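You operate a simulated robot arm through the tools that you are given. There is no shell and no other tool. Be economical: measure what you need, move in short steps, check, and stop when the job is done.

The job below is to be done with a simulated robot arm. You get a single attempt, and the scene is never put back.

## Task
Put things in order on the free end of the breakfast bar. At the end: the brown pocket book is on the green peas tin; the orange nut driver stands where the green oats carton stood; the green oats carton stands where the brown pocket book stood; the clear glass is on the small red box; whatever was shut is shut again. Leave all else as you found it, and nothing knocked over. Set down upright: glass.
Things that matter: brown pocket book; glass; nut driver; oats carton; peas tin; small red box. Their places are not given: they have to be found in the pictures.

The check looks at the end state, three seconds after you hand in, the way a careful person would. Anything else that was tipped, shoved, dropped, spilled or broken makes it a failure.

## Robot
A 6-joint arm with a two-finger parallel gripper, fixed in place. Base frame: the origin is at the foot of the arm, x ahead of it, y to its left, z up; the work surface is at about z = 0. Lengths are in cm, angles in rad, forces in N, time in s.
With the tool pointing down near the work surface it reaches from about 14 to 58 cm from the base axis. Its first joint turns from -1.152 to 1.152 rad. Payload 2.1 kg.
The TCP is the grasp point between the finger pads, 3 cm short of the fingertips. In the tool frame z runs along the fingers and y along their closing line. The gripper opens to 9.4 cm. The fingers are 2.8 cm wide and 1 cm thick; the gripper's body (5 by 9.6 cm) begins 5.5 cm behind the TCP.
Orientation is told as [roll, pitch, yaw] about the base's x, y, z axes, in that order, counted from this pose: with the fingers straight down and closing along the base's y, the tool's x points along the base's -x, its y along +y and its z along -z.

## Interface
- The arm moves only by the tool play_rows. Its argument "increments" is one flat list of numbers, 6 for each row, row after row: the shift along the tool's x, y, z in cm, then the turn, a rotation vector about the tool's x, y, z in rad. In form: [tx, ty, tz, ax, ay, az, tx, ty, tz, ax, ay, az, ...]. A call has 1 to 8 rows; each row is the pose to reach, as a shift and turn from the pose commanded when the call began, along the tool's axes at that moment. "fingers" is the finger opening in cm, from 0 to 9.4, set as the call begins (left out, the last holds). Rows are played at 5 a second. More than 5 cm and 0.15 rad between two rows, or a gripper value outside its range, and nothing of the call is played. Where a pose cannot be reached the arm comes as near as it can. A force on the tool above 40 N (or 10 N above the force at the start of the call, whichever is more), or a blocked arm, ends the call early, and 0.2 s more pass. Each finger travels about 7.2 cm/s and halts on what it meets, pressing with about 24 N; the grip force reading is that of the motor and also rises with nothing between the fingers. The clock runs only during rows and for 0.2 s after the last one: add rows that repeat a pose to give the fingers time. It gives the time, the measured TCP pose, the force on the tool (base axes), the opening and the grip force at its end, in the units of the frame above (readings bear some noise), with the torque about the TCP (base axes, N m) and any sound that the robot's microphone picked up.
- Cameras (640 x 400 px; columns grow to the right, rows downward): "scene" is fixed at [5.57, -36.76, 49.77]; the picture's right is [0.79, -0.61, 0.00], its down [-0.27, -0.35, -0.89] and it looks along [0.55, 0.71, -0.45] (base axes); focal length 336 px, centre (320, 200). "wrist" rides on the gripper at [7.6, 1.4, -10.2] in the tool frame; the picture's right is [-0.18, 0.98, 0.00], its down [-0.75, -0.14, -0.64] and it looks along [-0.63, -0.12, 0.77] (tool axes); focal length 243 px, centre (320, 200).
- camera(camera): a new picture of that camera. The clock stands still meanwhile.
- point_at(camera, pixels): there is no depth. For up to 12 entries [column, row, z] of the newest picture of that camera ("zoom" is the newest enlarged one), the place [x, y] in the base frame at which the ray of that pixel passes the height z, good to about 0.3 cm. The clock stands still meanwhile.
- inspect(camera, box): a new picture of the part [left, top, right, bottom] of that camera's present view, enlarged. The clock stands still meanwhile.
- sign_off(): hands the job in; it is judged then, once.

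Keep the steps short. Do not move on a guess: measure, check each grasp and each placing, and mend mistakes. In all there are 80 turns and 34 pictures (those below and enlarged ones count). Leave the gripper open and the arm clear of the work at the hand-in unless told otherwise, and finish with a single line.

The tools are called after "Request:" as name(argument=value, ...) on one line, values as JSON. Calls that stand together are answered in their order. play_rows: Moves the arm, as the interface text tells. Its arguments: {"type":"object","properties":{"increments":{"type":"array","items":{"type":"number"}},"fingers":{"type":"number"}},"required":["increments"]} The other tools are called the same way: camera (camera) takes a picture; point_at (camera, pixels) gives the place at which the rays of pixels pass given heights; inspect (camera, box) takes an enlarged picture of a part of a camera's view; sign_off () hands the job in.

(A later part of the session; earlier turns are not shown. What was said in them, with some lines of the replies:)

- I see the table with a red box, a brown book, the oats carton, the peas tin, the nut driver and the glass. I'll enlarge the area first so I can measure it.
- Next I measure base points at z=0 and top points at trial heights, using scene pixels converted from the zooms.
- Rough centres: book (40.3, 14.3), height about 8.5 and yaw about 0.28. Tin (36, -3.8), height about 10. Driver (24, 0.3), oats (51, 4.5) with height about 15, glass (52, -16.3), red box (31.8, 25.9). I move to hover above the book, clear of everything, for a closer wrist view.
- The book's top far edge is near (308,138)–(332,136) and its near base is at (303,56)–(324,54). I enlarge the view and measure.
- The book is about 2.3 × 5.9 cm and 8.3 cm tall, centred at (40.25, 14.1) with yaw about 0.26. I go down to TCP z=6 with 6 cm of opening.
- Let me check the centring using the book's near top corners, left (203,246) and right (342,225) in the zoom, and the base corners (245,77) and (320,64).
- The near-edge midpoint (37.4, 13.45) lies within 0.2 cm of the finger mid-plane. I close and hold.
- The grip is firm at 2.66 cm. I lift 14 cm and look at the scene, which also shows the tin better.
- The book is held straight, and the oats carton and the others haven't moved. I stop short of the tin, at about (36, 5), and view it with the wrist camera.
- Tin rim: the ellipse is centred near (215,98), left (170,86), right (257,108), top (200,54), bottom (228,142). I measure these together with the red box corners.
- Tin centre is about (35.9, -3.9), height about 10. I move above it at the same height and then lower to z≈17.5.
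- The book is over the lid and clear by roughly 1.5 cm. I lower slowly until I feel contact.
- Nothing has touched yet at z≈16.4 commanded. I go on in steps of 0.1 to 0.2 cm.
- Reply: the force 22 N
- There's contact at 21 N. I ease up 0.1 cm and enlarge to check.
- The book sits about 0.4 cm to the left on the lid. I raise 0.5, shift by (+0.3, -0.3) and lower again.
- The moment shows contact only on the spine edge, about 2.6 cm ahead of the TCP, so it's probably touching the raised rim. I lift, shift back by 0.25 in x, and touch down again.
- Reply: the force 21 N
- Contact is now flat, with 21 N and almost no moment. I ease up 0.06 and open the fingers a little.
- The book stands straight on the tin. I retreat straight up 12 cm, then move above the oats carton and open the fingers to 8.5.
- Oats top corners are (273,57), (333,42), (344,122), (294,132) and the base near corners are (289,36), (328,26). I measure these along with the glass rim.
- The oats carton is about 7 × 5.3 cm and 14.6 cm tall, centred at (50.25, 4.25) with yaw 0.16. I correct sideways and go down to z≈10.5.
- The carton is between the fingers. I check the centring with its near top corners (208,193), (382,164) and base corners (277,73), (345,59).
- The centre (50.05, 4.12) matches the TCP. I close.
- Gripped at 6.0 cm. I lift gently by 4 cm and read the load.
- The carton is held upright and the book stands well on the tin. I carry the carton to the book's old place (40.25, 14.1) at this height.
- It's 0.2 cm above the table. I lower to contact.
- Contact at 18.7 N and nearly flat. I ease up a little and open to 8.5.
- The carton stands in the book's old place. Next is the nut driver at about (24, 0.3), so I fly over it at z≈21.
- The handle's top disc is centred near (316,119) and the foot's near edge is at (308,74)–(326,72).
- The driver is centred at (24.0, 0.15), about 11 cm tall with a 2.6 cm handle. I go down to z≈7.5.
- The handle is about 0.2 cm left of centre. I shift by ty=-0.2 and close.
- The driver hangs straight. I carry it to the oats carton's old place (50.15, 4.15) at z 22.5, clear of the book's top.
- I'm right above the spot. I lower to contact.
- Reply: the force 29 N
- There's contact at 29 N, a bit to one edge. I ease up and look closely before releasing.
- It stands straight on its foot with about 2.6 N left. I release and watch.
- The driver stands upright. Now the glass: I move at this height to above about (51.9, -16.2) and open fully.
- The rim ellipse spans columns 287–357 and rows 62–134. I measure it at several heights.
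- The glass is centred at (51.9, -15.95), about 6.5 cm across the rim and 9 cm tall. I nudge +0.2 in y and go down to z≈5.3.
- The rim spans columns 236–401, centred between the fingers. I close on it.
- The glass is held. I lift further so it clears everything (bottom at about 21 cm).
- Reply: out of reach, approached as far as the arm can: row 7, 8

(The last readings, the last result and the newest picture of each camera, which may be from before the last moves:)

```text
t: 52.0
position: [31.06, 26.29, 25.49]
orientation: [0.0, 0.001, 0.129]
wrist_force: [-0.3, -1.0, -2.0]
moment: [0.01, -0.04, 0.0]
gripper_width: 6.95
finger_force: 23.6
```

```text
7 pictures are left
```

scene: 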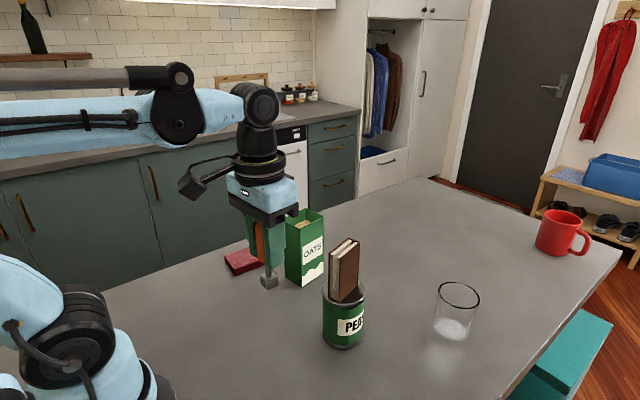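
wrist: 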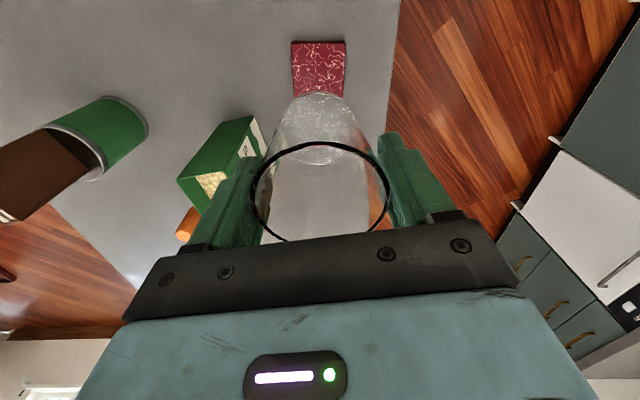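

Red box near corners are (291,42) and (346,42), with the right edge going down to (345,96). I cross-check the box's position.

Request:
point_at(camera="wrist", pixels=[[291, 42, 1.7], [346, 42, 1.7], [293, 92, 1.7], [344, 97, 1.7], [291, 42, 1.7], [346, 42, 1.7]])

Request:
inspect(camera="scene", box=[200, 180, 330, 290])

```text
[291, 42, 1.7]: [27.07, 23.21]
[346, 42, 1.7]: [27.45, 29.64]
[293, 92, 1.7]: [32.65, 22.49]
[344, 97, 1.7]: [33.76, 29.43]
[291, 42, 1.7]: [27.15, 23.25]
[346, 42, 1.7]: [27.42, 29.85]
```

```text
3.64 times, centred on (265, 235) of scene
```

zoom: 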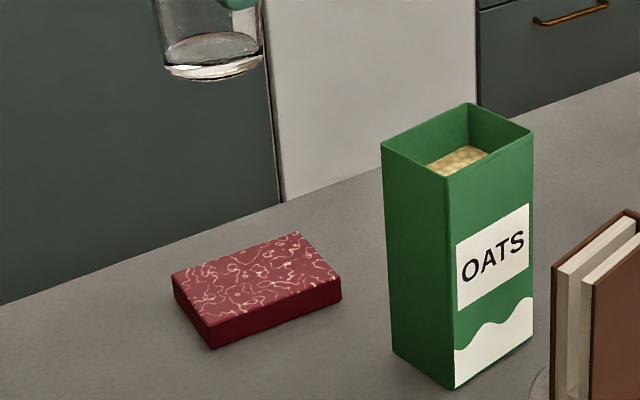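

The box centre is at about (31.85, 26.0), top at about 1.6. I shift over it and lower the glass to roughly 1.2 cm above it.

Request:
play_rows(increments=[-0.76, -0.35, 1.5, 0, 0, 0, -0.76, -0.35, 5, 0, 0, 0, -0.76, -0.35, 9, 0, 0, 0, -0.76, -0.35, 12.5, 0, 0, 0, -0.76, -0.35, 15.3, 0, 0, 0, -0.76, -0.35, 16.8, 0, 0, 0, -0.76, -0.35, 17.2, 0, 0, 0, -0.76, -0.35, 17.2, 0, 0, 0])

Request:
inspect(camera="scene", box=[200, 180, 330, 290])

```text
t: 53.5
position: [31.99, 26.01, 8.93]
orientation: [0.007, -0.001, 0.128]
wrist_force: [-0.8, -0.2, 20.4]
moment: [0.58, 0.12, 0.03]
gripper_width: 6.96
finger_force: 24.1
stopped in row 7: the force on the tool passed its limit (the readings are from after the stop); the commanded pose is now the measured one
```

```text
3.64 times, centred on (265, 235) of scene
```

zoom: 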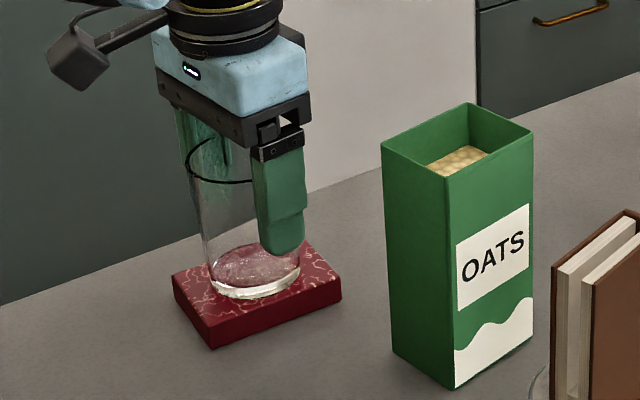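

Contact came early at z≈8.9, so the glass must have slid about 1.8 cm down in the grip. In the picture its base sits centred on the box. I ease up slightly and check the load.

Request:
play_rows(increments=[0, 0, -0.12, 0, 0, 0, 0, 0, -0.12, 0, 0, 0])

Request:
inspect(camera="scene", box=[225, 205, 295, 285])

```text
t: 54.1
position: [32.05, 26.11, 8.92]
orientation: [0.005, -0.002, 0.128]
wrist_force: [0.1, 0.4, -0.6]
moment: [0.07, -0.01, 0.02]
gripper_width: 6.93
finger_force: 24.3
```

```text
5.00 times, centred on (260, 245) of scene
```

zoom: 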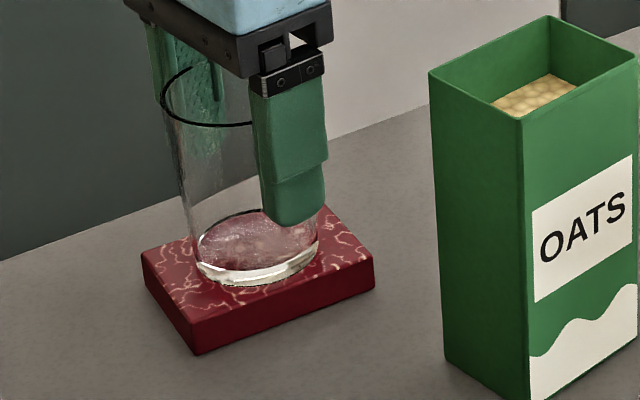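

The load is near zero and the base is at the box. The tapered glass may lean slightly against one pad, so I open in tiny steps to let it settle flat between the fingers.

Request:
play_rows(increments=[0, 0, 0.08, 0, 0, 0, 0, 0, 0.08, 0, 0, 0])

Request:
play_rows(increments=[0, 0, 0, 0, 0, 0, 0, 0, 0, 0, 0, 0, 0, 0, 0, 0, 0, 0], fingers=7.05)

Request:
play_rows(increments=[0, 0, 0, 0, 0, 0, 0, 0, 0, 0, 0, 0, 0, 0, 0, 0, 0, 0], fingers=7.3)

Request:
camera(camera="wrist")

```text
t: 54.7
position: [31.92, 25.99, 8.93]
orientation: [0.005, 0.0, 0.13]
wrist_force: [-2.9, -3.2, 29.6]
moment: [0.59, 0.26, 0.06]
gripper_width: 6.98
finger_force: 23.5
```

```text
t: 55.5
position: [32.04, 25.99, 8.88]
orientation: [0.006, 0.0, 0.13]
wrist_force: [-0.2, -0.6, -0.7]
moment: [0.04, 0.0, 0.01]
gripper_width: 7.09
finger_force: 0.1
```

```text
t: 56.3
position: [31.95, 26.01, 8.87]
orientation: [0.005, 0.001, 0.129]
wrist_force: [-0.2, -0.4, 1.2]
moment: [0.01, 0.01, 0.0]
gripper_width: 7.31
finger_force: 0.0
```

```text
3 pictures are left
```

wrist: 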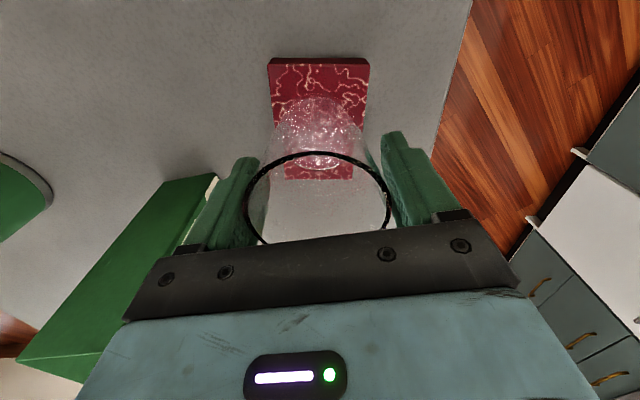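

The glass is free and sits within the box's outline. I open to 8.8 and rise straight up.

Request:
play_rows(increments=[0, 0, 0, 0, 0, 0, 0, 0, 0, 0, 0, 0, 0, 0, 0, 0, 0, 0], fingers=8.8)

Request:
play_rows(increments=[0, 0, -2, 0, 0, 0, 0, 0, -5, 0, 0, 0, 0, 0, -9, 0, 0, 0, 0, 0, -13, 0, 0, 0, 0, 0, -17, 0, 0, 0, 0, 0, -20, 0, 0, 0, 0, 0, -20, 0, 0, 0])

Request:
camera(camera="scene")

```text
t: 57.1
position: [31.89, 26.09, 8.86]
orientation: [0.007, 0.0, 0.128]
wrist_force: [0.0, -0.4, -1.2]
moment: [-0.03, -0.03, 0.02]
gripper_width: 8.82
finger_force: 0.1
```

```text
t: 58.7
position: [31.86, 25.83, 28.99]
orientation: [0.004, 0.001, 0.127]
wrist_force: [-0.1, -1.4, 0.0]
moment: [0.0, 0.01, 0.03]
gripper_width: 8.82
finger_force: 0.0
```

```text
2 pictures are left
```

scene: 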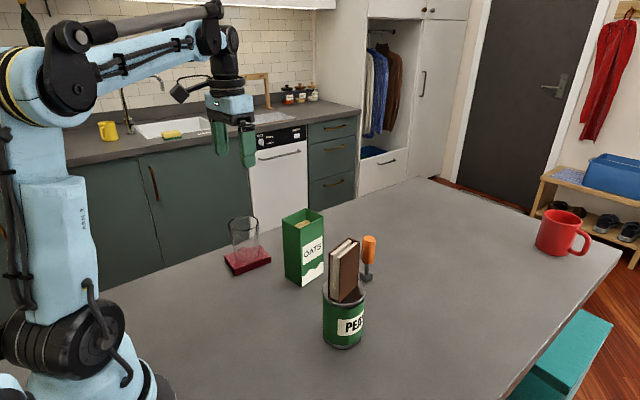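

Everything seems in place. I take one last close look at the glass, carton, book and driver.

Request:
inspect(camera="scene", box=[210, 200, 400, 360])

```text
2.50 times, centred on (305, 280) of scene
```

zoom: 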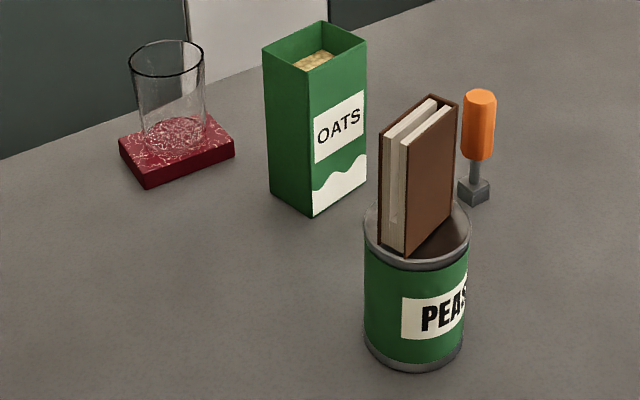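

All items stand as asked, and the gripper is open and clear. I hand in.

Request:
sign_off()

```text
The job is handed in.
```

The job is handed in: the book is on the peas tin, the nut driver is where the oats carton stood, the oats carton is where the book stood, the glass is upright on the red box, nothing shut was opened, and nothing looked tipped or spilled in the last picture.
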